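You operate a simulated robot arm through the tools that you are given. There is no shell and no other tool. Be economical: measure what you need, move in short steps, check, and stop when the job is done.

You run a simulated robot arm. Do the job below in one go: nothing can be reset, and whatever is moved stays where it is left.

Task
Open all three tally bays: white stack in 1, yellow in 2, pink in 3.

The check looks at the end state, three seconds after you hand in, the way a careful person would. Anything else that was tipped, shoved, dropped, spilled or broken makes it a failure.

Robot
A 5-joint arm with a two-finger parallel gripper, fixed in place. Base frame: the origin is at the foot of the arm, x ahead of it, y to its left, z up; the work surface is at about z = 0. Lengths are in mm, angles in rad, forces in N, time in s.
With the tool pointing down near the work surface it reaches from about 260 to 600 mm from the base axis. Its first joint turns from -1.152 to 1.152 rad. The tool tilts only in the upright plane through the base axis and itself; it spins freely about its own axis. Payload 1.57 kg.
The tool frame sits at the grasp point between the pads (the TCP): z along the fingers, y along the line on which they close. The tips reach 30 mm beyond it. The gripper opens to 80 mm. The fingers are 17 mm wide and 12 mm thick; the gripper's body (40 by 82 mm) begins 80 mm behind the TCP.
Orientation is that of the tool frame in the base frame, as a unit quaternion [x, y, z, w]. With the fingers straight down and closing along the base's y, the tool's x points along the base's -x, its y along +y and its z along -z.

Tools
- The arm moves only by the tool send_rows. Its argument "motion" is a list of rows, each a list of 7 numbers: the shift along the base's x, y, z in units of 400 mm (1.0 is 400 mm), then the turn, a rotation vector about the base's x, y, z in units of 60 degrees (1.0 is 60 degrees), then the finger opening in mm, from 0 to 80. In form: [[x, y, z, ax, ay, az, jaw], ...]. A call has 1 to 20 rows; each row is the pose to reach, as a shift and turn from the pose commanded when the call began. A call with a number of a shift or a turn outside -1 to 1 is refused whole. Each row takes 0.2 s and may step no farther than 50 mm and 0.15 rad from the row before; otherwise, or with a gripper value out of range, the whole call is refused. Where a pose cannot be reached the arm comes as near as it can. A force on the tool above 90 N (or 10 N above the force at the start of the call, whichever is more), or a blocked arm, ends the call early, and 0.2 s more pass. Each finger travels about 153 mm/s and halts on what it meets, pressing with about 34 N; the grip force reading is that of the motor and also rises with nothing between the fingers. The clock runs only during rows and for 0.2 s after the last one: add rows that repeat a pose to give the fingers time. It gives the time, the measured TCP pose, the force on the tool (base axes), the opening and the grip force at its end, in the units of the frame above (readings bear some noise).
- Cameras (640 x 400 px; columns grow to the right, rows downward): "scene" is fixed at [36.1, 401.4, 506.8]; the picture's right is [-0.72, -0.69, 0.00], its down [-0.49, 0.51, -0.71] and it looks along [0.49, -0.51, -0.70] (base axes); focal length 313 px, centre (320, 200). "wrist" rides on the gripper at [72, -7, -122] in the tool frame; the picture's right is [0.09, 1.00, 0.00], its down [-0.84, 0.08, -0.54] and it looks along [-0.54, 0.05, 0.84] (tool axes); focal length 238 px, centre (320, 200).
- get_image(camera): a new picture of that camera. No time passes.
- measure_at(camera, pixels): there is no depth. For up to 12 entries [column, row, z] of the newest picture of that camera ("zoom" is the newest enlarged one), the place [x, y] in the base frame at which the ray of that pixel passes the height z, good to about 2 mm. No time passes.
- enlarge(camera, box): a new picture of the part [left, top, right, bottom] of that camera's present view, enlarged. No time passes.
- hand_in(): hands the job in; it is judged then, once.

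Work in short steps. Measure before you move; look again where a grasp or a placing could have gone wrong, and mend it. You have 80 turns and 54 pictures in all, those below and enlarged ones among them. Open the gripper and draw the arm clear of the work before you hand the job in, unless the task says otherwise; then end with one line.

The tools are called after "Call:" as a command line: name --pt "numbers of a row" for each row, then --argument value for the rest, lists and objects as JSON in quotes. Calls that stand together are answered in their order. send_rows: Moves the arm, as the interface text tells. Its arguments: {"type":"object","properties":{"motion":{"type":"array","items":{"type":"array","items":{"type":"number"}}}},"required":["motion"]} The other tools are called the same way: get_image (camera) takes a picture; measure_at (camera, pixels) gives the place at which the rays of pixels pass given heights; enlarge (camera, box) takes an enlarged picture of a part of a camera's view; hand_in () hands the job in.

At the start:

```text
time_s: 0.0
ee_pos: [316.3, 118.5, 222.8]
tool_rot: [-0.001, 1.0, 0.0, 0.0]
wrist_force: [0.3, -0.4, -0.4]
opening: 79.8
gripper_force: 0.0
```

scene: 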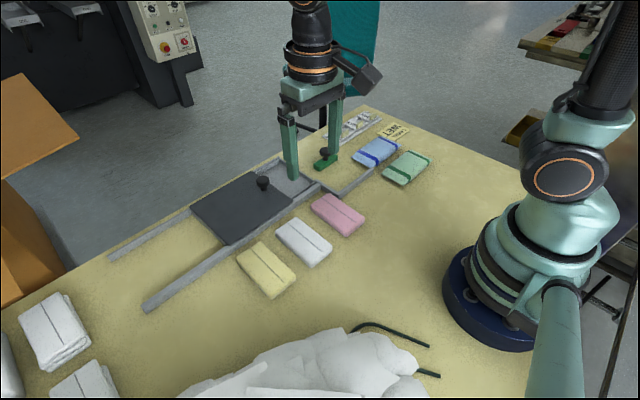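
wrist: 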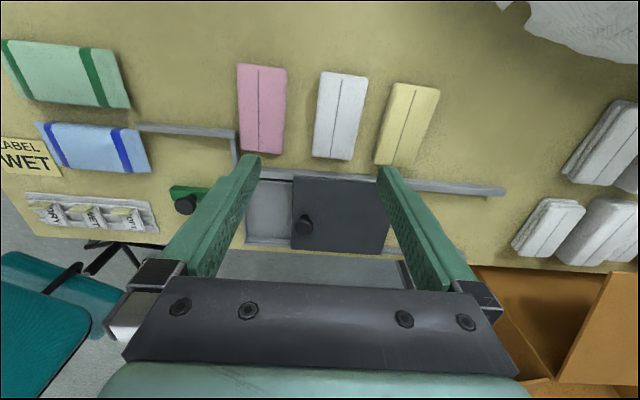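

The pictures show a rail with a dark knobbed cover near scene (240,205), a green knobbed piece near (325,158), and white, yellow and pink stacks in front. I'll enlarge both views to understand it.

Call:
enlarge --camera "scene" --box '[100, 100, 440, 310]'

Call:
enlarge --camera "wrist" --box '[0, 20, 540, 290]'

```text
1.88 times, centred on (270, 205) of scene
```

zoom: 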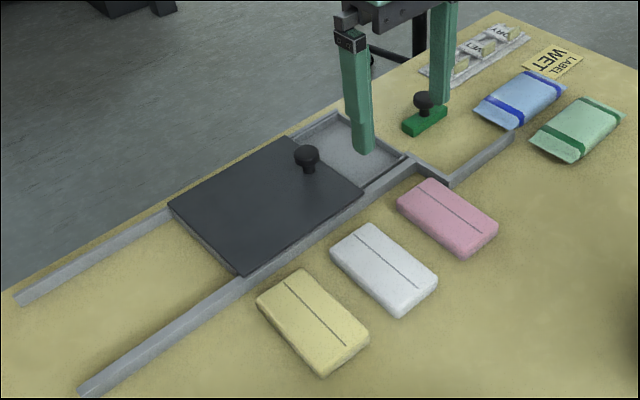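

```text
1.19 times, centred on (270, 155) of wrist
```

zoom: 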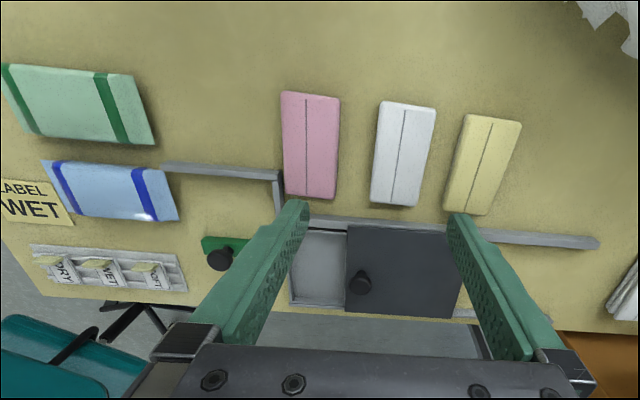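

I'll measure the key points: cover corners, knob, green piece, tray ends, stacks and rails in the scene zoom (which needs to be newest), so I re-enlarge the scene first, tighter on the mechanism.

Call:
enlarge --camera "scene" --box '[180, 100, 440, 260]'

Call:
measure_at --camera "scene" --pixels '[[191, 208, 20], [228, 244, 20], [292, 200, 20], [253, 172, 20], [264, 183, 45], [325, 153, 40], [325, 165, 10], [110, 256, 8], [146, 308, 8], [318, 185, 8], [335, 196, 8], [372, 171, 8]]'

Call:
measure_at --camera "wrist" --pixels '[[262, 108, 20], [341, 115, 20], [407, 123, 20], [304, 224, 40], [186, 205, 40], [292, 177, 20], [291, 248, 20], [389, 255, 20], [248, 241, 5], [505, 190, 8], [236, 134, 8], [138, 127, 8]]'

```text
2.46 times, centred on (310, 180) of scene
```

zoom: 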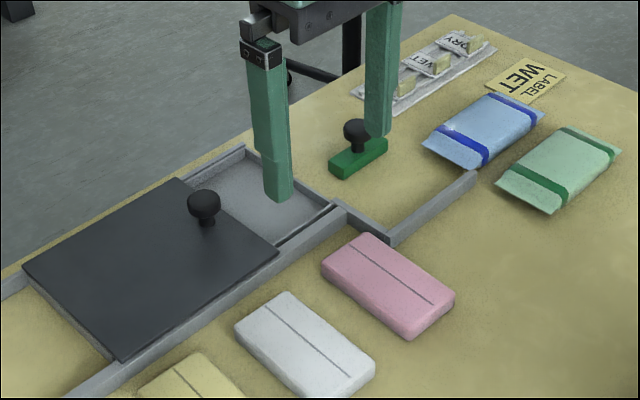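

```text
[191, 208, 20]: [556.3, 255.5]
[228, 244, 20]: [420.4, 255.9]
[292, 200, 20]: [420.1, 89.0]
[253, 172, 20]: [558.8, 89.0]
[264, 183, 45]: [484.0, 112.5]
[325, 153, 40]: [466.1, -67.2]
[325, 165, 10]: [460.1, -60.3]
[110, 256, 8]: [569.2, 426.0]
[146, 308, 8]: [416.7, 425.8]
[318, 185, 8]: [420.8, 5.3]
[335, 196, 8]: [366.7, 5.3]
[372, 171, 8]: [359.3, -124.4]
```

```text
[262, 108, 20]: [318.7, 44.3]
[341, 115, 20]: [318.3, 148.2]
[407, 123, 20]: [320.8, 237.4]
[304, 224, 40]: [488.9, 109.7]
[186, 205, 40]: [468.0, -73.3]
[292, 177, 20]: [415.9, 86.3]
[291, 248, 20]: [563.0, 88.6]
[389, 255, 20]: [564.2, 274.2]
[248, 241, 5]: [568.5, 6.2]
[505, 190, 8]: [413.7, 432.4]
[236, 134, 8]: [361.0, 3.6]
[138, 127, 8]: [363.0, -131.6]
```

The cover spans x 420–557, y 89–256, rails run to y≈426, and the tray is open at y 5–89. I'll move forward and up to look down into the tray with the wrist camera above the fingers' shadow.

Call:
send_rows --pt "0.1 0 0.05 0 0 0 80" --pt "0.2 -0.05 0.1 0 0 0 80" --pt "0.3 -0.1 0.15 0 0 0 80" --pt "0.3 -0.1 0.15 0 0 0 80"

Call:
get_image --camera "wrist"

Call:
enlarge --camera "wrist" --box '[120, 20, 440, 220]'

Call:
get_image --camera "scene"

```text
time_s: 1.0
ee_pos: [440.1, 79.1, 282.5]
tool_rot: [-0.001, 1.0, 0.0, 0.0]
wrist_force: [-0.8, 0.1, -0.7]
opening: 80.0
gripper_force: 0.0
```

```text
48 pictures are left
```

wrist: 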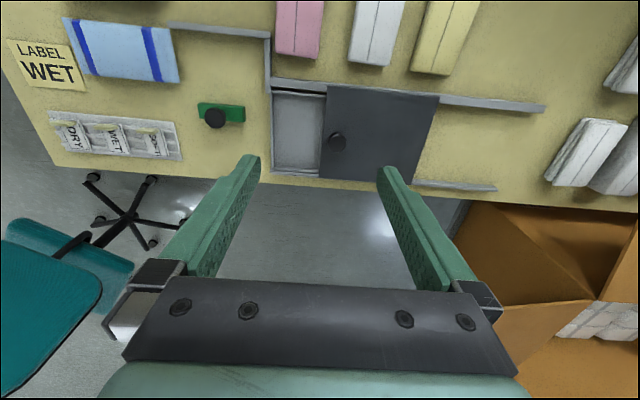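

```text
2.00 times, centred on (280, 120) of wrist
```

zoom: 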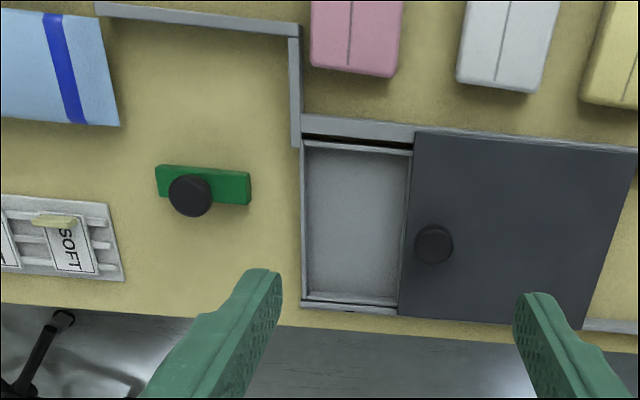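

```text
46 pictures are left
```

scene: 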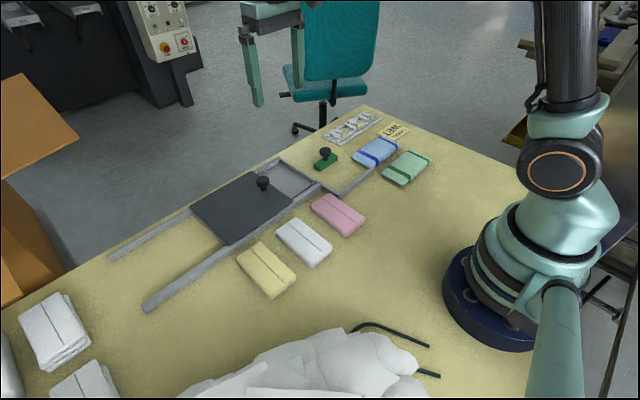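

No bay marks are visible yet. I'll triangulate the knob head (wrist (337,141), scene (264,183)) at several heights, and the stacks' outlines.

Call:
measure_at --camera "wrist" --pixels '[[337, 141, 30], [337, 141, 45], [337, 141, 60], [214, 117, 30], [214, 117, 45], [198, 104, 10], [243, 122, 10], [327, 85, 20], [321, 180, 20], [273, 92, 15], [273, 172, 15]]'

Call:
measure_at --camera "scene" --pixels '[[264, 182, 30], [264, 182, 45], [264, 182, 60], [325, 152, 30], [325, 152, 45], [191, 208, 15], [228, 244, 15], [292, 200, 15], [253, 172, 15], [283, 158, 15], [318, 185, 15]]'

Call:
enlarge --camera "scene" --box '[220, 150, 380, 310]'

```text
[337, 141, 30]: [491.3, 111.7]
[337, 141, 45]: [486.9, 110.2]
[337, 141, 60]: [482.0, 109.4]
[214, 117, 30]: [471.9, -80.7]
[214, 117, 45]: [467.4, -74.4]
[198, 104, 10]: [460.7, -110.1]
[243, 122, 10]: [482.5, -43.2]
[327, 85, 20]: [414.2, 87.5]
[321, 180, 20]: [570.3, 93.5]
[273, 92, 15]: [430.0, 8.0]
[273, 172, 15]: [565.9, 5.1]
```

```text
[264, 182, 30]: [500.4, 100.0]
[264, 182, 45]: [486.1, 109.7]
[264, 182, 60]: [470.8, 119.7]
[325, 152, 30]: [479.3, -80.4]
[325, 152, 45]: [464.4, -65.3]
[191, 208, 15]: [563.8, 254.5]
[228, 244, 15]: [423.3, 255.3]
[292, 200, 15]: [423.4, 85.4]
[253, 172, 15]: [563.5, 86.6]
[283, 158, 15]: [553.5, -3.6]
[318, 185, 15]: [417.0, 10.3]
```

```text
2.50 times, centred on (300, 230) of scene
```

zoom: 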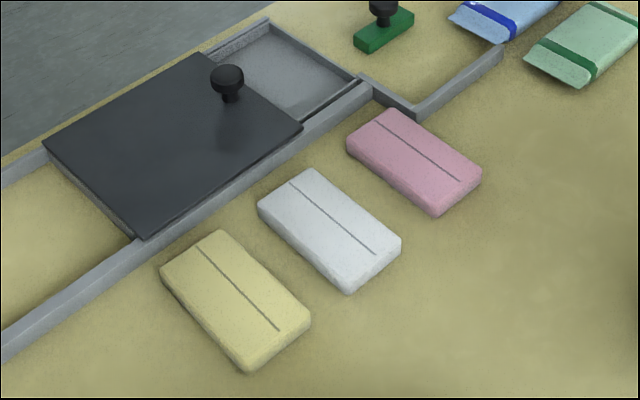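

The knob head is centred at about (486.5, 110, 45), cover top ≈20. I'll go above it and descend to TCP z≈60 with the jaws open 60.

Call:
send_rows --pt "0.08 0.05 -0.05 0 0 0 70" --pt "0.116 0.0775 -0.13 0 0 0 70" --pt "0.116 0.0775 -0.24 0 0 0 70" --pt "0.116 0.0775 -0.35 0 0 0 70" --pt "0.116 0.0775 -0.43 0 0 0 70" --pt "0.116 0.0775 -0.43 0 0 0 70"

Call:
get_image --camera "wrist"

```text
time_s: 2.4
ee_pos: [484.4, 108.9, 109.1]
tool_rot: [0.0, 1.0, 0.0, -0.001]
wrist_force: [0.3, -0.5, -0.7]
opening: 70.2
gripper_force: 0.0
```

```text
44 pictures are left
```

wrist: 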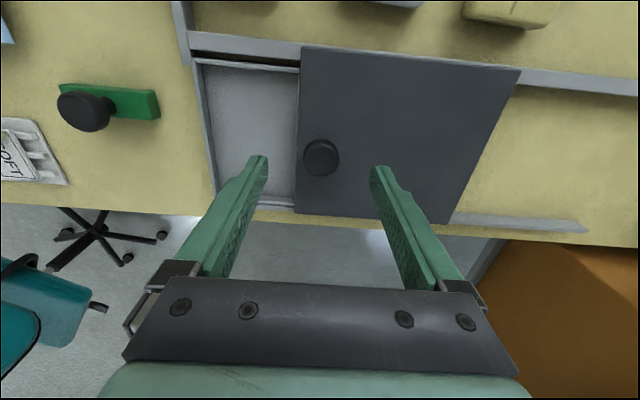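

The knob (320,157) sits centred between the fingers. I descend 49 mm and close.

Call:
send_rows --pt "0.005 0.002 -0.06 0 0 0 70" --pt "0.005 0.002 -0.12 0 0 0 70" --pt "0.005 0.002 -0.12 0 0 0 40" --pt "0.005 0.002 -0.12 0 0 0 15" --pt "0.005 0.002 -0.12 0 0 0 15" --pt "0.005 0.002 -0.12 0 0 0 15"

```text
time_s: 3.8
ee_pos: [486.6, 111.3, 62.0]
tool_rot: [0.0, 1.0, 0.0, 0.001]
wrist_force: [2.5, -1.0, -4.6]
opening: 29.2
gripper_force: 38.9
```

Knob is held (29 mm). I slide a first 40 mm in +y and watch the force.

Call:
send_rows --pt "0 0.025 0 0 0 0 15" --pt "0 0.05 0 0 0 0 15" --pt "0 0.075 0 0 0 0 15" --pt "0 0.1 0 0 0 0 15"

Call:
get_image --camera "scene"

```text
time_s: 4.8
ee_pos: [486.2, 151.0, 62.9]
tool_rot: [0.0, 1.0, 0.0, 0.001]
wrist_force: [19.5, 0.0, -28.3]
opening: 29.4
gripper_force: 39.1
```

```text
43 pictures are left
```

scene: 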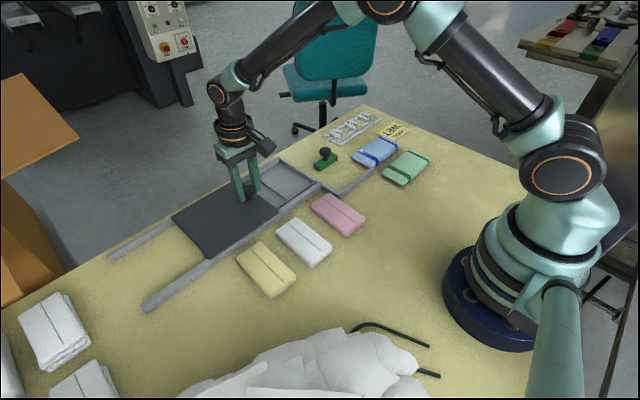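

The cover slides freely; the readings show I'm pulling slightly up and towards −x, so I correct a little and continue another 80 mm.

Call:
send_rows --pt "0.003 0.025 -0.004 0 0 0 15" --pt "0.003 0.05 -0.004 0 0 0 15" --pt "0.003 0.075 -0.004 0 0 0 15" --pt "0.003 0.1 -0.004 0 0 0 15" --pt "0.003 0.125 -0.004 0 0 0 15" --pt "0.003 0.15 -0.004 0 0 0 15" --pt "0.003 0.175 -0.004 0 0 0 15" --pt "0.003 0.2 -0.004 0 0 0 15"

Call:
get_image --camera "wrist"

Call:
enlarge --camera "scene" --box '[100, 100, 440, 310]'

```text
time_s: 6.6
ee_pos: [486.9, 232.2, 62.7]
tool_rot: [-0.001, 1.0, -0.001, 0.001]
wrist_force: [-11.8, -0.7, 30.5]
opening: 29.1
gripper_force: 39.6
```

```text
42 pictures are left
```

wrist: 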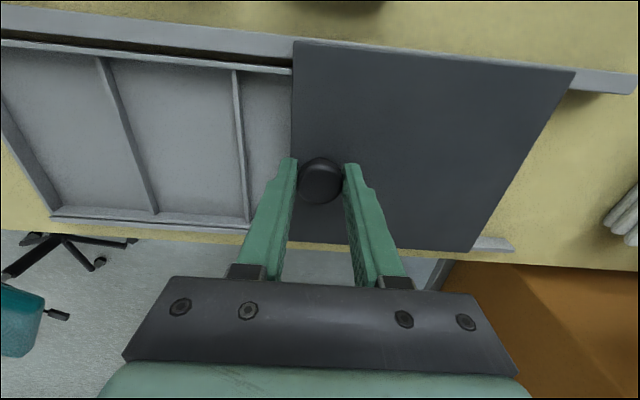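

```text
1.88 times, centred on (270, 205) of scene
```

zoom: 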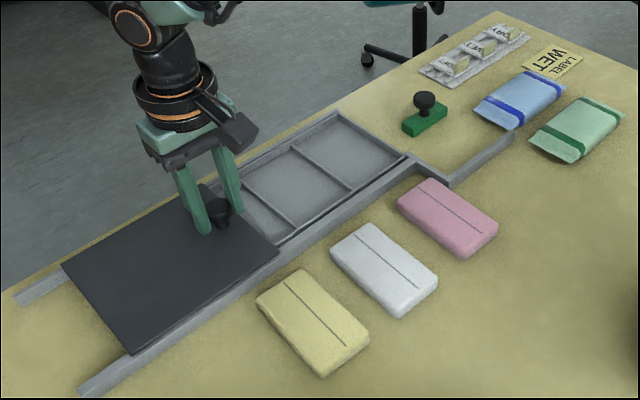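

Two dividers show three bays; the last one is still partly covered. I go another 30 mm with the height correction halved.

Call:
send_rows --pt "-0.001 0.025 0.002 0 0 0 15" --pt "-0.001 0.05 0.002 0 0 0 15" --pt "-0.001 0.075 0.002 0 0 0 15"

Call:
get_image --camera "wrist"

Call:
enlarge --camera "scene" --box '[100, 100, 440, 310]'

```text
time_s: 7.4
ee_pos: [487.4, 262.4, 61.5]
tool_rot: [0.0, 1.0, 0.001, 0.002]
wrist_force: [1.5, -0.7, 17.1]
opening: 29.2
gripper_force: 38.7
```

```text
40 pictures are left
```

wrist: 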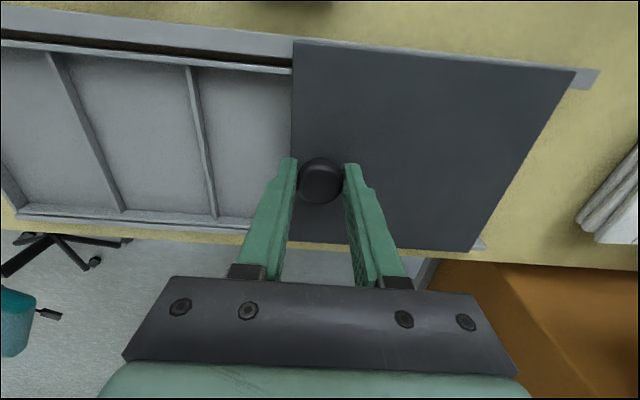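

```text
1.88 times, centred on (270, 205) of scene
```

zoom: 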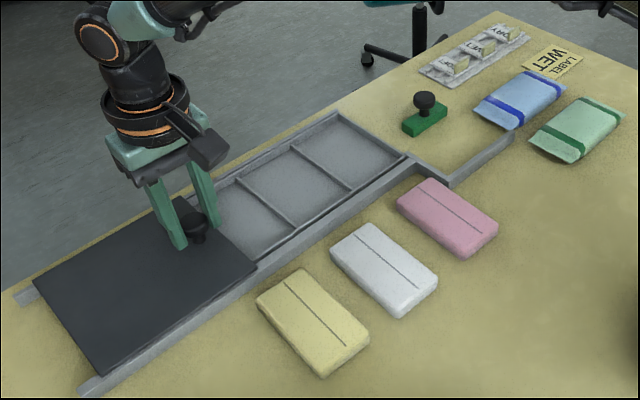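

The left bay's end wall isn't showing yet; rail end is about 15 mm further. I move 14 mm more.

Call:
send_rows --pt "0 0.018 0.001 0 0 0 15" --pt "0 0.035 0.001 0 0 0 15"

Call:
get_image --camera "wrist"

Call:
enlarge --camera "scene" --box '[60, 130, 340, 330]'

```text
time_s: 8.0
ee_pos: [487.1, 275.9, 62.4]
tool_rot: [0.001, 1.0, 0.001, 0.001]
wrist_force: [9.5, 0.1, 8.1]
opening: 29.1
gripper_force: 38.6
```

```text
38 pictures are left
```

wrist: 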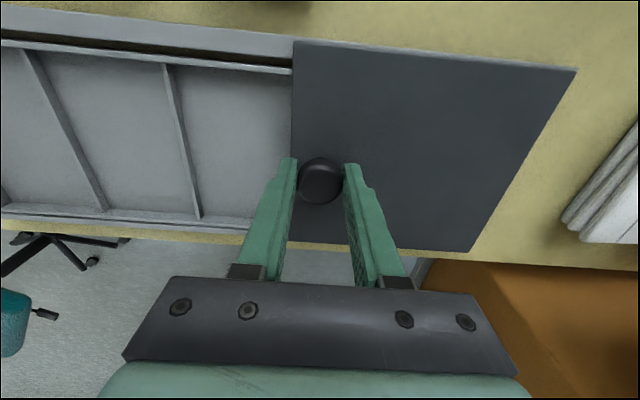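

```text
2.00 times, centred on (200, 230) of scene
```

zoom: 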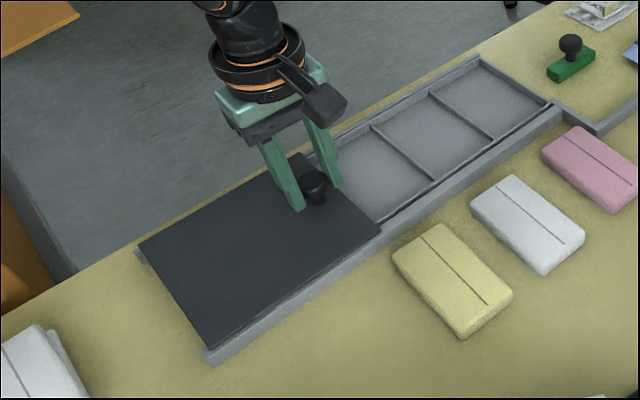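

I'll measure the dividers and the right wall in the zoom, at about rim height, to see how wide the bays are and whether the left bay is fully clear.

Call:
measure_at --camera "zoom" --pixels '[[480, 58, 15], [430, 93, 15], [373, 126, 15], [550, 103, 15], [494, 140, 15], [437, 178, 15], [380, 233, 20], [139, 243, 20], [211, 350, 20], [136, 253, 10], [216, 362, 8]]'

```text
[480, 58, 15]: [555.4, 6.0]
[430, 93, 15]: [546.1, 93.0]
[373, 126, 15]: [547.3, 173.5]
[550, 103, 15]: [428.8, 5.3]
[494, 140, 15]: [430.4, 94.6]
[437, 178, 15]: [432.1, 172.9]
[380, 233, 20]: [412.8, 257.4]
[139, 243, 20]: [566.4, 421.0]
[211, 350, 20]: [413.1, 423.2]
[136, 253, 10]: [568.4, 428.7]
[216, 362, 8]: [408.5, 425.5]
```

Dividers are at y≈93 and 173, so the left bay should end around y≈256, right at the cover edge. I nudge 4 mm more, then release and rise to look for bay markings.

Call:
send_rows --pt "0 0.005 0 0 0 0 15" --pt "0 0.01 0 0 0 0 15" --pt "0 0.01 0 0 0 0 15"

Call:
send_rows --pt "0 0 0 0 0 0 45" --pt "0 0 0 0 0 0 60" --pt "0 0 0.06 0 0 0 60" --pt "0 0 0.15 0 0 0 60" --pt "-0.05 -0.05 0.25 0 0 0 60" --pt "-0.1 -0.15 0.32 0 0 0 60" --pt "-0.1 -0.25 0.4 0 0 0 60" --pt "-0.1 -0.35 0.45 0 0 0 60" --pt "-0.1 -0.35 0.45 0 0 0 60"

Call:
get_image --camera "wrist"

Call:
enlarge --camera "scene" --box '[130, 120, 370, 270]'

```text
time_s: 8.8
ee_pos: [487.9, 278.9, 62.7]
tool_rot: [0.002, 1.0, 0.0, -0.001]
wrist_force: [18.1, -9.8, 0.8]
opening: 29.0
gripper_force: 38.5
```

```text
refused: row 6 steps farther than a row can; nothing moved
```

```text
36 pictures are left
```

wrist: 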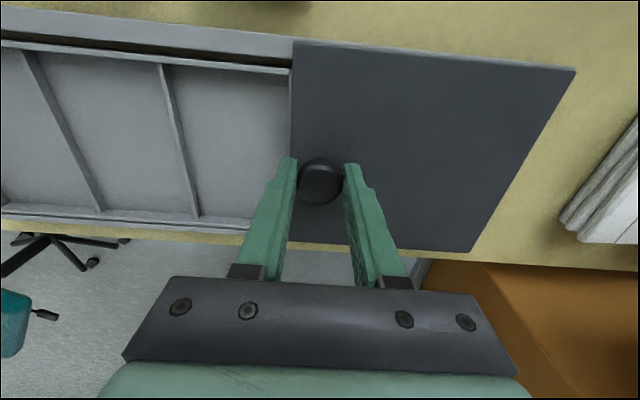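

```text
2.67 times, centred on (250, 195) of scene
```

zoom: 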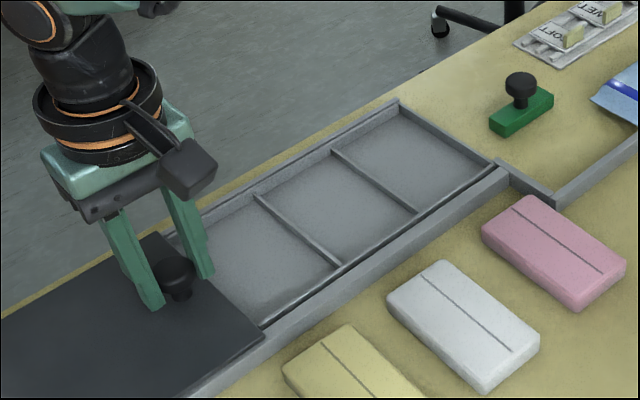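

At the end of travel now (−9.8 N in y). I release and rise with smaller steps.

Call:
send_rows --pt "0 0 0 0 0 0 45" --pt "0 0 0 0 0 0 60" --pt "0 0 0.06 0 0 0 60" --pt "0 0 0.15 0 0 0 60" --pt "-0.03 -0.03 0.24 0 0 0 60" --pt "-0.06 -0.1 0.32 0 0 0 60" --pt "-0.08 -0.18 0.4 0 0 0 60" --pt "-0.09 -0.28 0.45 0 0 0 60" --pt "-0.1 -0.38 0.5 0 0 0 60" --pt "-0.1 -0.38 0.5 0 0 0 60"

Call:
get_image --camera "wrist"

Call:
enlarge --camera "wrist" --box '[140, 0, 500, 220]'

Call:
enlarge --camera "scene" --box '[100, 100, 440, 310]'

```text
time_s: 11.0
ee_pos: [446.9, 127.3, 262.2]
tool_rot: [0.0, 1.0, 0.001, 0.0]
wrist_force: [0.0, -0.8, -0.5]
opening: 59.8
gripper_force: 0.0
```

```text
34 pictures are left
```

wrist: 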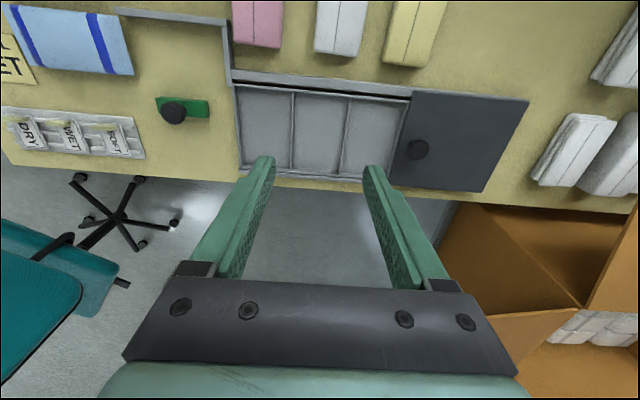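

```text
1.78 times, centred on (320, 110) of wrist
```

zoom: 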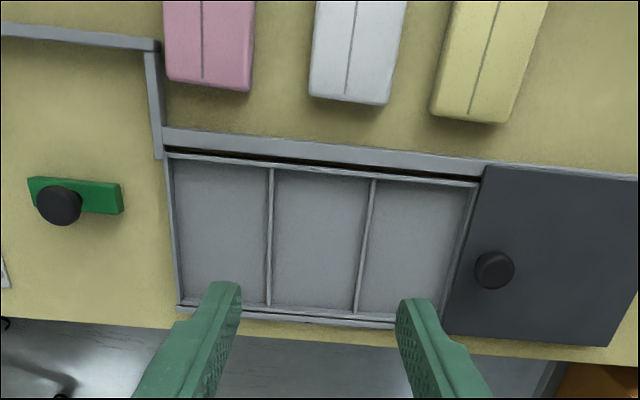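

```text
1.88 times, centred on (270, 205) of scene
```

zoom: 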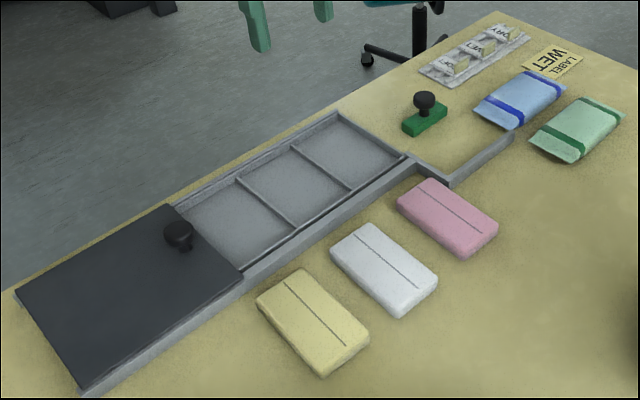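

All three bays are exposed, with no markings legible at this distance. I'll move in for a closer look at floors, walls and rails (tally marks might be small).

Call:
send_rows --pt "0.06 -0.05 -0.08 0 0 0 60" --pt "0.12 -0.1 -0.16 0 0 0 60" --pt "0.15 -0.12 -0.24 0 0 0 60" --pt "0.15 -0.12 -0.24 0 0 0 60"

Call:
get_image --camera "wrist"

Call:
enlarge --camera "wrist" --box '[180, 20, 500, 200]'

Call:
enlarge --camera "scene" --box '[190, 150, 330, 250]'

```text
time_s: 12.0
ee_pos: [507.2, 81.2, 164.7]
tool_rot: [0.0, 1.0, 0.0, -0.002]
wrist_force: [0.3, 0.3, 0.4]
opening: 60.1
gripper_force: 0.0
```

```text
31 pictures are left
```

wrist: 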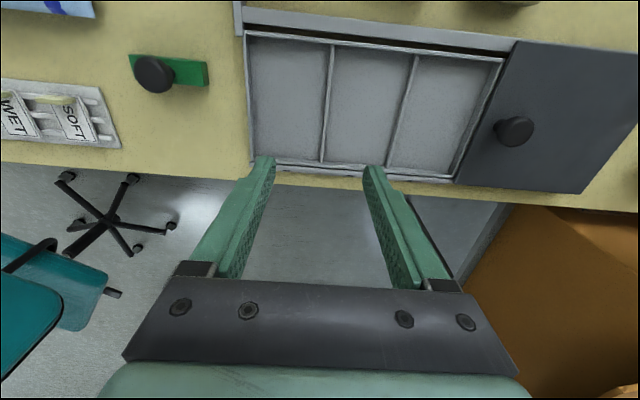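

```text
2.00 times, centred on (340, 110) of wrist
```

zoom: 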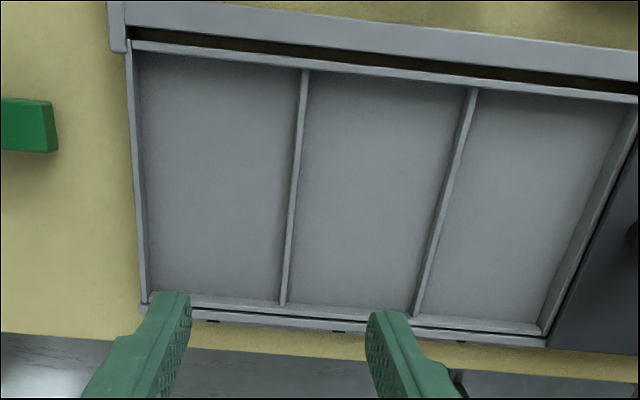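

```text
4.00 times, centred on (260, 200) of scene
```

zoom: 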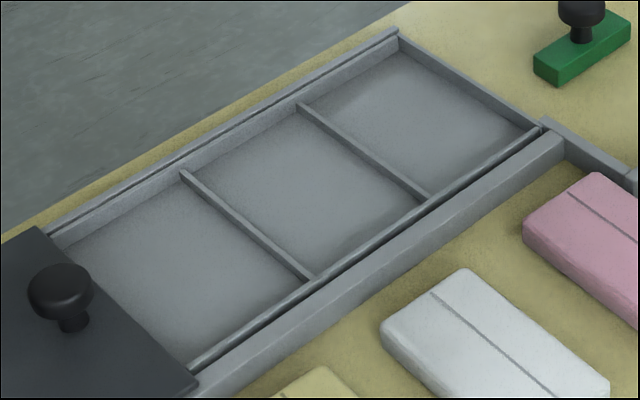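

Small dark spots appear on the far side of the tray, at zoom (212,321), (340,331), (460,340) — perhaps marks on the outer face. I'll spin the tool 180° so the wrist camera looks back from the far side.

Call:
send_rows --pt "0 0.02 0.02 0 0 0.125 60" --pt "0 0.04 0.04 0 0 0.25 60" --pt "0 0.06 0.06 0 0 0.375 60" --pt "0 0.08 0.08 0 0 0.5 60" --pt "0 0.1 0.1 0 0 0.625 60" --pt "0 0.12 0.1 0 0 0.75 60" --pt "0 0.12 0.1 0 0 0.875 60" --pt "0 0.12 0.1 0 0 1.0 60"

Call:
send_rows --pt "0 0 0 0 0 0.125 60" --pt "0 0 0 0 0 0.25 60" --pt "0 0 0 0 0 0.375 60" --pt "0 0 0 0 0 0.5 60" --pt "0 0 0 0 0 0.625 60" --pt "0 0 0 0 0 0.75 60" --pt "0 0 0 0 0 0.875 60" --pt "0 0 0 0 0 1.0 60"

Call:
send_rows --pt "0 0 0 0 0 0.125 60" --pt "0 0 0 0 0 0.25 60" --pt "0 0 0 0 0 0.375 60" --pt "0 0 0 0 0 0.5 60" --pt "0 0 0 0 0 0.625 60" --pt "0 0 0 0 0 0.75 60" --pt "0.0 0 0 0 0 0.875 60" --pt "0.0 0 0 0 0 1.0 60" --pt "0.06 0 0 0 0 1.0 60" --pt "0.1 0 0 0 0 1.0 60" --pt "0.1 0 0 0 0 1.0 60"

Call:
get_image --camera "wrist"

```text
time_s: 13.8
ee_pos: [506.8, 127.3, 206.8]
tool_rot: [-0.501, 0.866, -0.001, 0.0]
wrist_force: [0.1, 0.6, 0.6]
opening: 60.1
gripper_force: 0.1
```

```text
time_s: 15.6
ee_pos: [507.5, 126.1, 206.4]
tool_rot: [0.866, -0.499, 0.0, 0.0]
wrist_force: [0.3, 0.0, -0.5]
opening: 60.1
gripper_force: 0.1
```

```text
time_s: 18.0
ee_pos: [546.2, 127.6, 206.8]
tool_rot: [1.0, 0.0, 0.0, 0.001]
wrist_force: [-0.1, 1.1, 0.0]
opening: 60.0
gripper_force: 0.0
```

```text
28 pictures are left
```

wrist: 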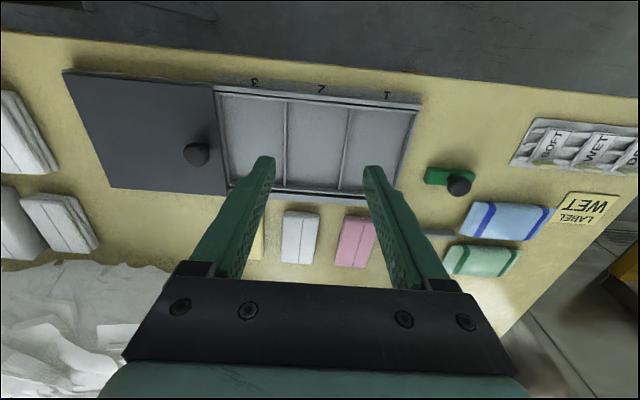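

There are numbers on the outer face: at columns 253, 321 and 388. I'll enlarge to read them.

Call:
enlarge --camera "wrist" --box '[210, 60, 430, 200]'

Call:
measure_at --camera "wrist" --pixels '[[216, 86, 15], [285, 95, 15], [346, 103, 15], [420, 104, 15], [230, 187, 15], [400, 190, 15], [388, 96, 10]]'

```text
2.86 times, centred on (320, 130) of wrist
```

zoom: 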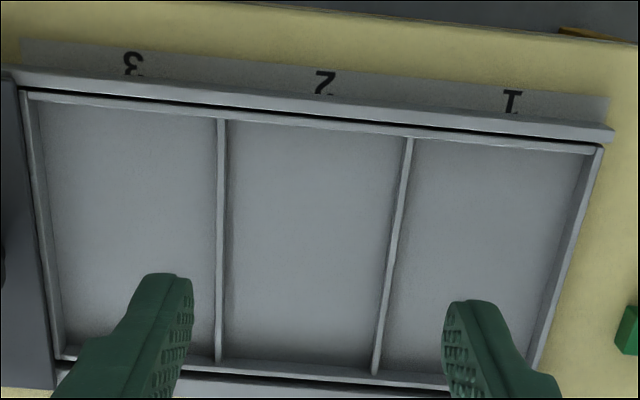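

```text
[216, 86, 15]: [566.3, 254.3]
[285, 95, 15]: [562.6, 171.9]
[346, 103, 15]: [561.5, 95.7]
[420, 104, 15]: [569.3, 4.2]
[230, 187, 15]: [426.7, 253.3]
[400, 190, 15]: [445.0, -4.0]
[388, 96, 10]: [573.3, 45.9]
```

Bay 1 is the rightmost (y≈47), bay 2 the middle (y≈131), bay 3 the left (y≈214). Now I move above the stacks for precise measurement.

Call:
send_rows --pt "-0.11 0 0.03 0 0 0 80" --pt "-0.22 0.01 0.06 0 0 0 80" --pt "-0.33 0.02 0.08 0 0 0 80" --pt "-0.44 0.03 0.08 0 0 0 80" --pt "-0.52 0.03 0.08 0 0 0 80" --pt "-0.52 0.03 0.08 0 0 0 80"

Call:
enlarge --camera "wrist" --box '[180, 40, 460, 200]'

Call:
enlarge --camera "scene" --box '[220, 170, 380, 310]'

```text
time_s: 19.4
ee_pos: [337.4, 141.8, 241.6]
tool_rot: [1.0, 0.001, 0.0, 0.001]
wrist_force: [0.7, -0.2, 0.3]
opening: 80.3
gripper_force: 0.1
```

```text
2.29 times, centred on (320, 120) of wrist
```

zoom: 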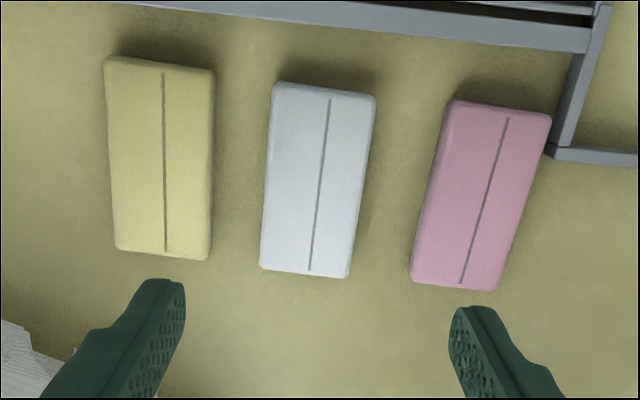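

```text
2.86 times, centred on (300, 240) of scene
```

zoom: 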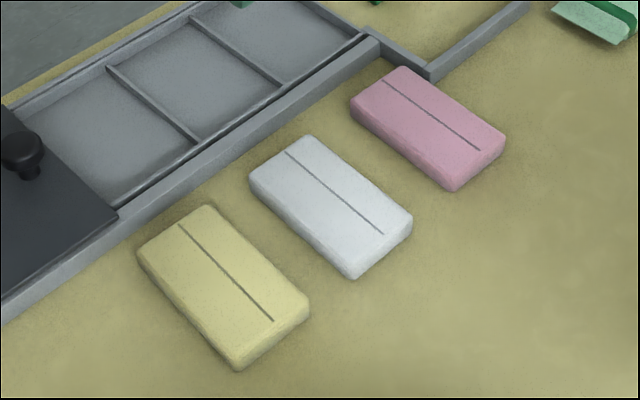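

I'll measure the stacks' line ends and corners on the scene zoom, at candidate heights.

Call:
measure_at --camera "zoom" --pixels '[[288, 153, 22], [382, 233, 22], [181, 225, 22], [272, 320, 22], [385, 81, 22], [479, 149, 22], [350, 280, 0], [412, 233, 0], [249, 188, 0], [240, 369, 0], [308, 319, 0], [454, 190, 0]]'

Call:
get_image --camera "wrist"

Call:
measure_at --camera "wrist" --pixels '[[324.3, 82.9, 22], [315.6, 158.1, 22], [251.7, 71.9, 22], [252.6, 149.9, 22], [401.8, 91.6, 22], [381.2, 163.8, 22], [294, 157.5, 22], [333, 161, 22], [299.8, 76, 22], [344, 81, 22], [230.5, 148.5, 22], [271.5, 153, 22]]'

```text
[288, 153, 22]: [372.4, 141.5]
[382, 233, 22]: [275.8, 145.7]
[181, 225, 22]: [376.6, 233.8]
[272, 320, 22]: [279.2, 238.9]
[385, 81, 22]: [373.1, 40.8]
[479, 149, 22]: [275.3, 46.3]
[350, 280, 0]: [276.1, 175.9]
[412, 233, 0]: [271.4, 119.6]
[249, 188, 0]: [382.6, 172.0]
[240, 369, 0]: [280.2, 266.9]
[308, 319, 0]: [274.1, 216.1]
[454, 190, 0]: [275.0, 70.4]
```

```text
24 pictures are left
```

wrist: 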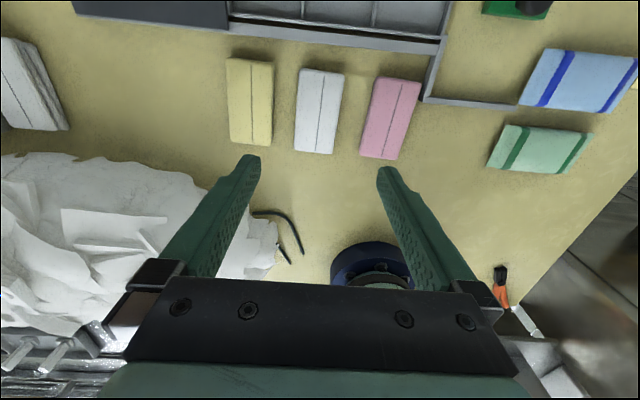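

```text
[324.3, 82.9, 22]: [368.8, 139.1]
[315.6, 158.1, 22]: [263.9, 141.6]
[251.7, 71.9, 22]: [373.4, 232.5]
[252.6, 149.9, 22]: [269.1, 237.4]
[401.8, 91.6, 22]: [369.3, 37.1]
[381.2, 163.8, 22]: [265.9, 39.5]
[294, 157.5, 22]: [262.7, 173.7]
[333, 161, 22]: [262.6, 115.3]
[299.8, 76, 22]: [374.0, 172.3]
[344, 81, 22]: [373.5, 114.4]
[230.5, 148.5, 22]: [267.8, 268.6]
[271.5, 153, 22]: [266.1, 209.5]
```

Estimates of stack height are uncertain, so I enlarge the white stack's near corner and the tray walls strongly.

Call:
enlarge --camera "scene" --box '[300, 205, 370, 275]'

Call:
enlarge --camera "scene" --box '[250, 150, 350, 220]'

```text
5.71 times, centred on (335, 240) of scene
```

zoom: 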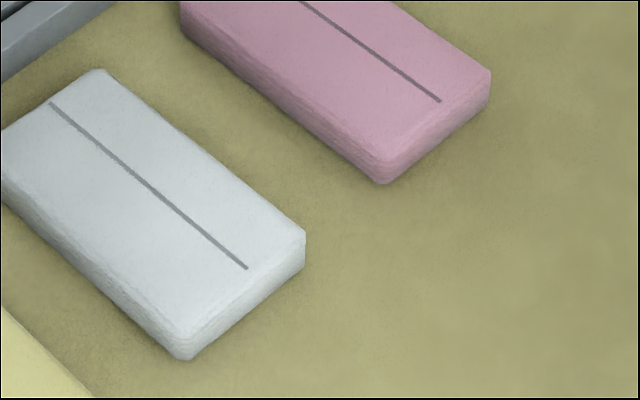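

```text
5.71 times, centred on (300, 185) of scene
```

zoom: 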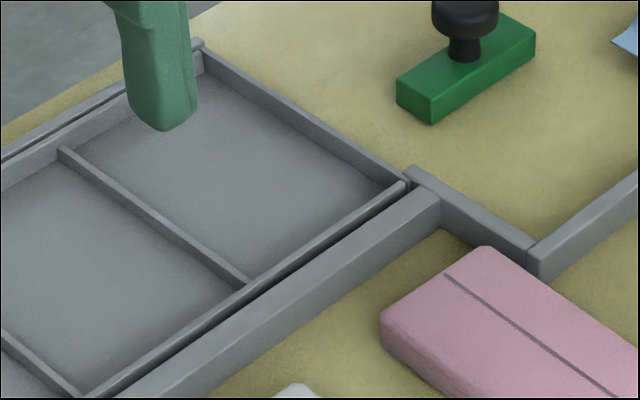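

Stack height looks ≈18 mm. I'll compare the two cameras at the L-corner to find any bias, and measure the tray interior in the current zoom.

Call:
measure_at --camera "wrist" --pixels '[[422, 102, 0], [422, 102, 12], [441, 38, 12], [520, 106, 0], [229, 26, 12]]'

Call:
measure_at --camera "zoom" --pixels '[[534, 280, 0], [538, 250, 12], [538, 250, 16], [440, 192, 16], [400, 184, 14], [246, 283, 14], [200, 55, 14], [64, 148, 14], [76, 393, 14], [372, 202, 2], [190, 92, 2], [396, 180, 14]]'

```text
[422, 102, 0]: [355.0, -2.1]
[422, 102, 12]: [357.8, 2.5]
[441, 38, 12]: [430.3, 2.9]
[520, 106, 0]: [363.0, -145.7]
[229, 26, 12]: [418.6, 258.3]
```

```text
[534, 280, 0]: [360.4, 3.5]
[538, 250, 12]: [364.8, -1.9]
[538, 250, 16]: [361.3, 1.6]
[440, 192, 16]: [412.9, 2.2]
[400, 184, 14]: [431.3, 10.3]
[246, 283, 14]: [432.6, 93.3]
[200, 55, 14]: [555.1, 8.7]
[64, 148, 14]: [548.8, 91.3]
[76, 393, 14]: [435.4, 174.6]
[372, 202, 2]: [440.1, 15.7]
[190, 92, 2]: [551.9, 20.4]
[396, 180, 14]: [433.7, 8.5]
```

The wrist is biased about −5 mm in x here, so stack centres are x≈325. Now I check divider height with a strong zoom on a divider end.

Call:
enlarge --camera "scene" --box '[240, 165, 300, 205]'

```text
10.00 times, centred on (270, 185) of scene
```

zoom: 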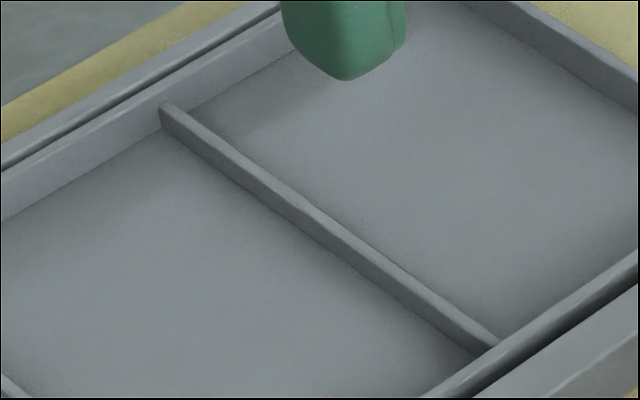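

Dividers rise ≈8 mm above the floor and outer walls ≈14 mm, so I'll grip stacks only by their upper part (tips ~11 mm above the bottom). I go over the white stack at (325,143), stopping at z≈85 to check.

Call:
send_rows --pt "-0.03 0.003 -0.1 0 0 -0.04 80" --pt "-0.03 0.003 -0.2 0 0 -0.04 80" --pt "-0.03 0.003 -0.3 0 0 -0.04 80" --pt "-0.03 0.003 -0.39 0 0 -0.04 80" --pt "-0.03 0.003 -0.39 0 0 -0.04 80"

Call:
get_image --camera "wrist"

Call:
enlarge --camera "scene" --box '[230, 180, 380, 290]'

```text
time_s: 20.6
ee_pos: [327.0, 140.9, 81.6]
tool_rot: [1.0, -0.021, 0.0, 0.001]
wrist_force: [0.5, 0.1, 0.3]
opening: 80.2
gripper_force: 0.1
```

```text
20 pictures are left
```

wrist: 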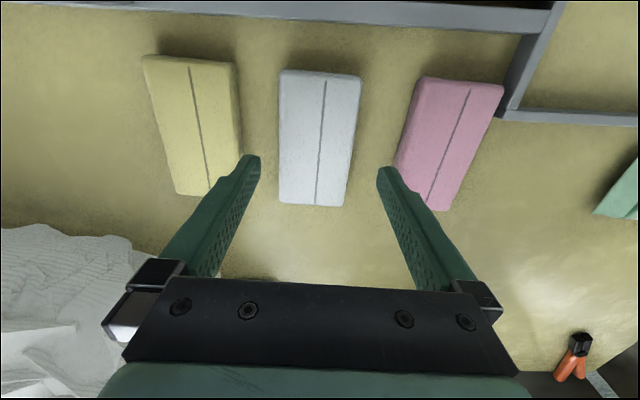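

```text
3.64 times, centred on (305, 235) of scene
```

zoom: 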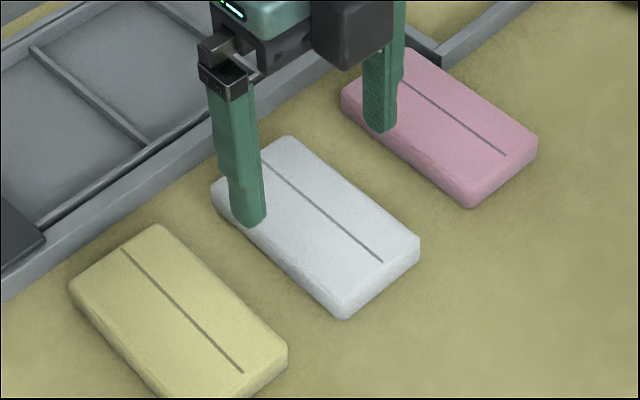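

White (cols 279–360) is centred between the fingers. I measure its ends for the x centre.

Call:
measure_at --camera "wrist" --pixels '[[284, 70, 18], [361, 76, 18], [280, 204, 10], [345, 206, 10], [325, 80, 18], [316, 204, 10], [519, 120, 0], [510, 112, 15]]'

```text
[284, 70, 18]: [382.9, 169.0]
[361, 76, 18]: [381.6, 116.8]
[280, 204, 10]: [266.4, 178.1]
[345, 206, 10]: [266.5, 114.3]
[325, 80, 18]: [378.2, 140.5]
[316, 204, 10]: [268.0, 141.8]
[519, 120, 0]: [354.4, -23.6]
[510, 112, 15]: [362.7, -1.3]
```

Centre ≈(324.5, 142). Descend to TCP z≈41 and close.

Call:
send_rows --pt "-0.005 0.003 -0.05 0 0 0 80" --pt "-0.005 0.003 -0.1 0 0 0 80" --pt "-0.005 0.003 -0.1 0 0 0 60" --pt "-0.005 0.003 -0.1 0 0 0 48" --pt "-0.005 0.003 -0.1 0 0 0 48" --pt "-0.005 0.003 -0.1 0 0 0 48"

```text
time_s: 22.0
ee_pos: [324.2, 142.4, 42.0]
tool_rot: [1.0, -0.021, -0.001, 0.001]
wrist_force: [0.9, -0.1, 0.7]
opening: 58.4
gripper_force: 34.0
```

White is held at 58 mm. Lift, look, then carry.

Call:
send_rows --pt "0 0 0.04 0 0 0 48" --pt "0 0 0.1 0 0 0 48" --pt "0 0 0.16 0 0 0 48" --pt "0 0 0.16 0 0 0 48"

Call:
get_image --camera "wrist"

```text
time_s: 23.0
ee_pos: [324.7, 142.8, 104.9]
tool_rot: [1.0, -0.021, 0.0, 0.0]
wrist_force: [0.0, -0.5, -0.6]
opening: 58.2
gripper_force: 33.8
```

```text
18 pictures are left
```

wrist: 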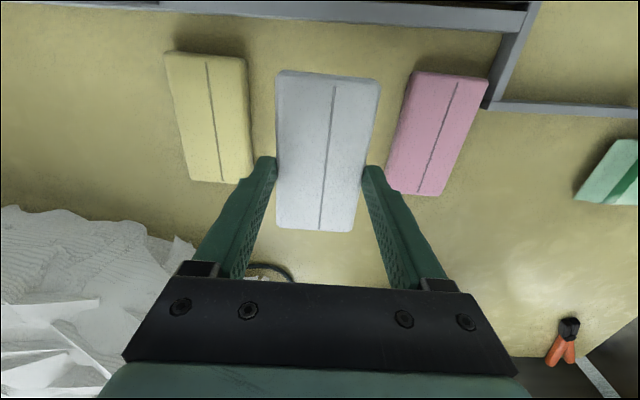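

White is held level. Carry to above bay 1 (492, 50) at z≈85.

Call:
send_rows --pt "0.084 -0.046 0 0 0 0.01 48" --pt "0.168 -0.093 0 0 0 0.02 48" --pt "0.251 -0.139 0 0 0 0.03 48" --pt "0.335 -0.186 0 0 0 0.04 48" --pt "0.419 -0.232 -0.02 0 0 0.04 48" --pt "0.419 -0.232 -0.06 0 0 0.04 48" --pt "0.419 -0.232 -0.06 0 0 0.04 48"

Call:
get_image --camera "wrist"

Call:
enlarge --camera "scene" --box '[220, 110, 360, 210]'

```text
time_s: 24.6
ee_pos: [492.4, 61.2, 83.4]
tool_rot: [1.0, -0.003, 0.0, 0.0]
wrist_force: [-0.1, -0.4, 0.1]
opening: 58.3
gripper_force: 34.4
out of reach, approached as far as the arm can: row 5, 6, 7
```

```text
17 pictures are left
```

wrist: 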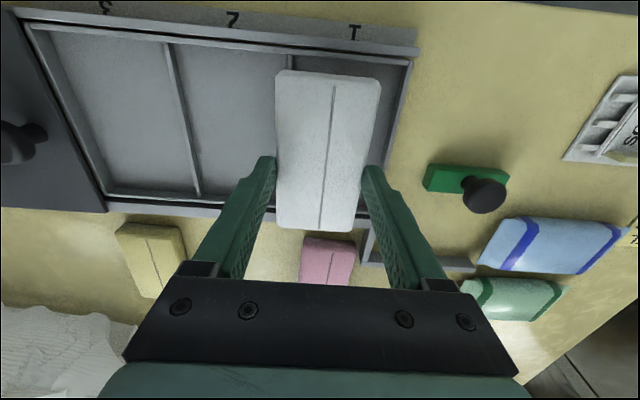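

```text
4.00 times, centred on (290, 160) of scene
```

zoom: 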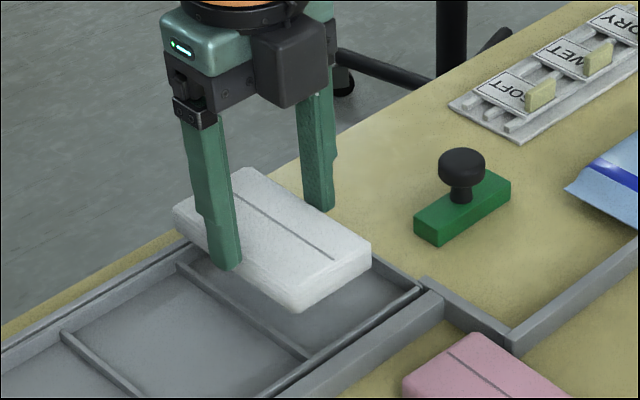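

The arm stopped at y=61 — the tool's spin is at its limit in this 180° orientation. I'll raise and spin back to the original orientation while holding the stack high.

Call:
send_rows --pt "0 0.06 0.06 0 0 0 48" --pt "-0.03 0.12 0.12 0 0 -0.12 48" --pt "-0.06 0.18 0.15 0 0 -0.24 48" --pt "-0.06 0.18 0.15 0 0 -0.36 48" --pt "-0.06 0.18 0.15 0 0 -0.48 48" --pt "-0.06 0.18 0.15 0 0 -0.6 48" --pt "-0.06 0.18 0.15 0 0 -0.72 48" --pt "-0.06 0.18 0.15 0 0 -0.84 48" --pt "-0.06 0.18 0.15 0 0 -0.96 48"

```text
time_s: 26.6
ee_pos: [468.4, 132.9, 142.6]
tool_rot: [0.875, -0.483, 0.0, 0.0]
wrist_force: [-0.2, 0.5, -0.4]
opening: 58.3
gripper_force: 33.8
```

Spin-back progresses normally (now about 122° from the start orientation). Continue with two more turns.

Call:
send_rows --pt "0 0 0 0 0 -0.13 48" --pt "0 0 0 0 0 -0.26 48" --pt "0 0 0 0 0 -0.39 48" --pt "0 0 0 0 0 -0.52 48" --pt "0 0 0 0 0 -0.65 48" --pt "0 0 0 0 0 -0.78 48" --pt "0 0 0 0 0 -0.91 48" --pt "0 0 0 0 0 -1.0 48"

Call:
send_rows --pt "0 0 0 0 0 -0.13 48" --pt "0 0 0 0 0 -0.26 48" --pt "0 0 0 0 0 -0.39 48" --pt "0 0 0 0 0 -0.52 48" --pt "0 0 0 0 0 -0.65 48" --pt "0 0 0 0 0 -0.78 48" --pt "0 0 0 0 0 -0.91 48" --pt "0 0 0 0 0 -1.0 48" --pt "0 0 0 0 0 -1.0 48"

```text
time_s: 28.4
ee_pos: [466.7, 132.3, 141.7]
tool_rot: [-0.516, 0.856, 0.0, 0.0]
wrist_force: [0.1, -0.2, 0.6]
opening: 58.1
gripper_force: 33.6
```

```text
time_s: 30.4
ee_pos: [467.9, 133.6, 142.6]
tool_rot: [-0.02, 1.0, 0.0, 0.0]
wrist_force: [-0.3, 0.1, 0.2]
opening: 58.3
gripper_force: 34.3
```

Back at start orientation (2.3° left). Move above bay 1 at (492, 50).

Call:
send_rows --pt "0.03 -0.08 -0.03 0 0 -0.038 48" --pt "0.06 -0.16 -0.06 0 0 -0.038 48" --pt "0.06 -0.209 -0.1 0 0 -0.038 48" --pt "0.06 -0.209 -0.156 0 0 -0.038 48" --pt "0.06 -0.209 -0.156 0 0 -0.038 48"

Call:
get_image --camera "wrist"

Call:
enlarge --camera "scene" --box '[220, 110, 360, 210]'

```text
time_s: 31.6
ee_pos: [490.3, 51.1, 79.9]
tool_rot: [0.0, 1.0, 0.0, 0.001]
wrist_force: [-0.2, 0.5, -0.4]
opening: 58.4
gripper_force: 34.1
```

```text
15 pictures are left
```

wrist: 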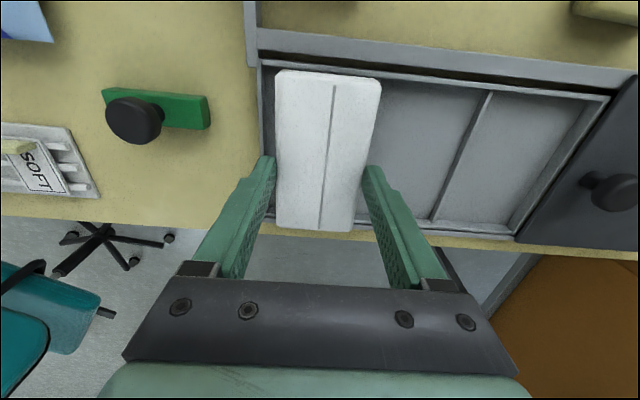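

```text
4.00 times, centred on (290, 160) of scene
```

zoom: 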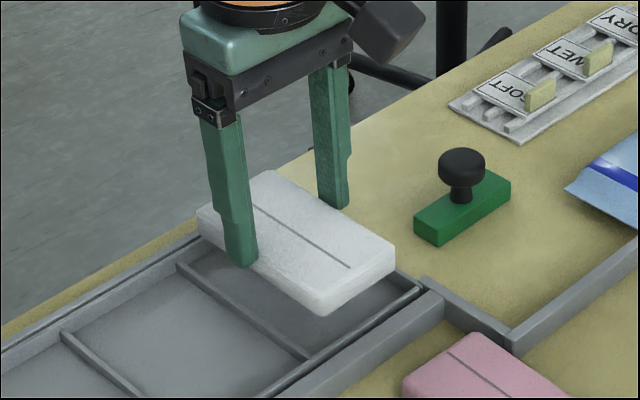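

Check where the held stack's ends lie (bottom at z≈38, top z≈56) versus the bay walls.

Call:
measure_at --camera "zoom" --pixels '[[322, 316, 38], [396, 270, 40], [197, 212, 54], [268, 170, 56], [253, 205, 56], [350, 267, 56], [420, 286, 15], [308, 358, 11], [178, 264, 11]]'

Call:
measure_at --camera "wrist" --pixels '[[276, 72, 56], [381, 80, 56], [277, 230, 38], [354, 232, 38], [264, 64, 14], [608, 96, 14], [514, 236, 14], [490, 95, 11], [432, 217, 11]]'

```text
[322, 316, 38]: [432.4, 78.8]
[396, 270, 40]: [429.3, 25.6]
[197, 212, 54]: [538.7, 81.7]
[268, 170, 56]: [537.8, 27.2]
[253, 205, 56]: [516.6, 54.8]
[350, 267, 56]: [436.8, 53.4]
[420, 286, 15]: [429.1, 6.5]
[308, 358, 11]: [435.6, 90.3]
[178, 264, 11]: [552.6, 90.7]
```

```text
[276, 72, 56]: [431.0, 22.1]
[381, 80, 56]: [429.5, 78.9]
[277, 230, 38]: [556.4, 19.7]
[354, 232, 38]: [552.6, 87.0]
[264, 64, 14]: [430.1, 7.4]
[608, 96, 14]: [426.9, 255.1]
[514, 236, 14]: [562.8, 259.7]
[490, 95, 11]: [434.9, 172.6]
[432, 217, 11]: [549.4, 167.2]
```

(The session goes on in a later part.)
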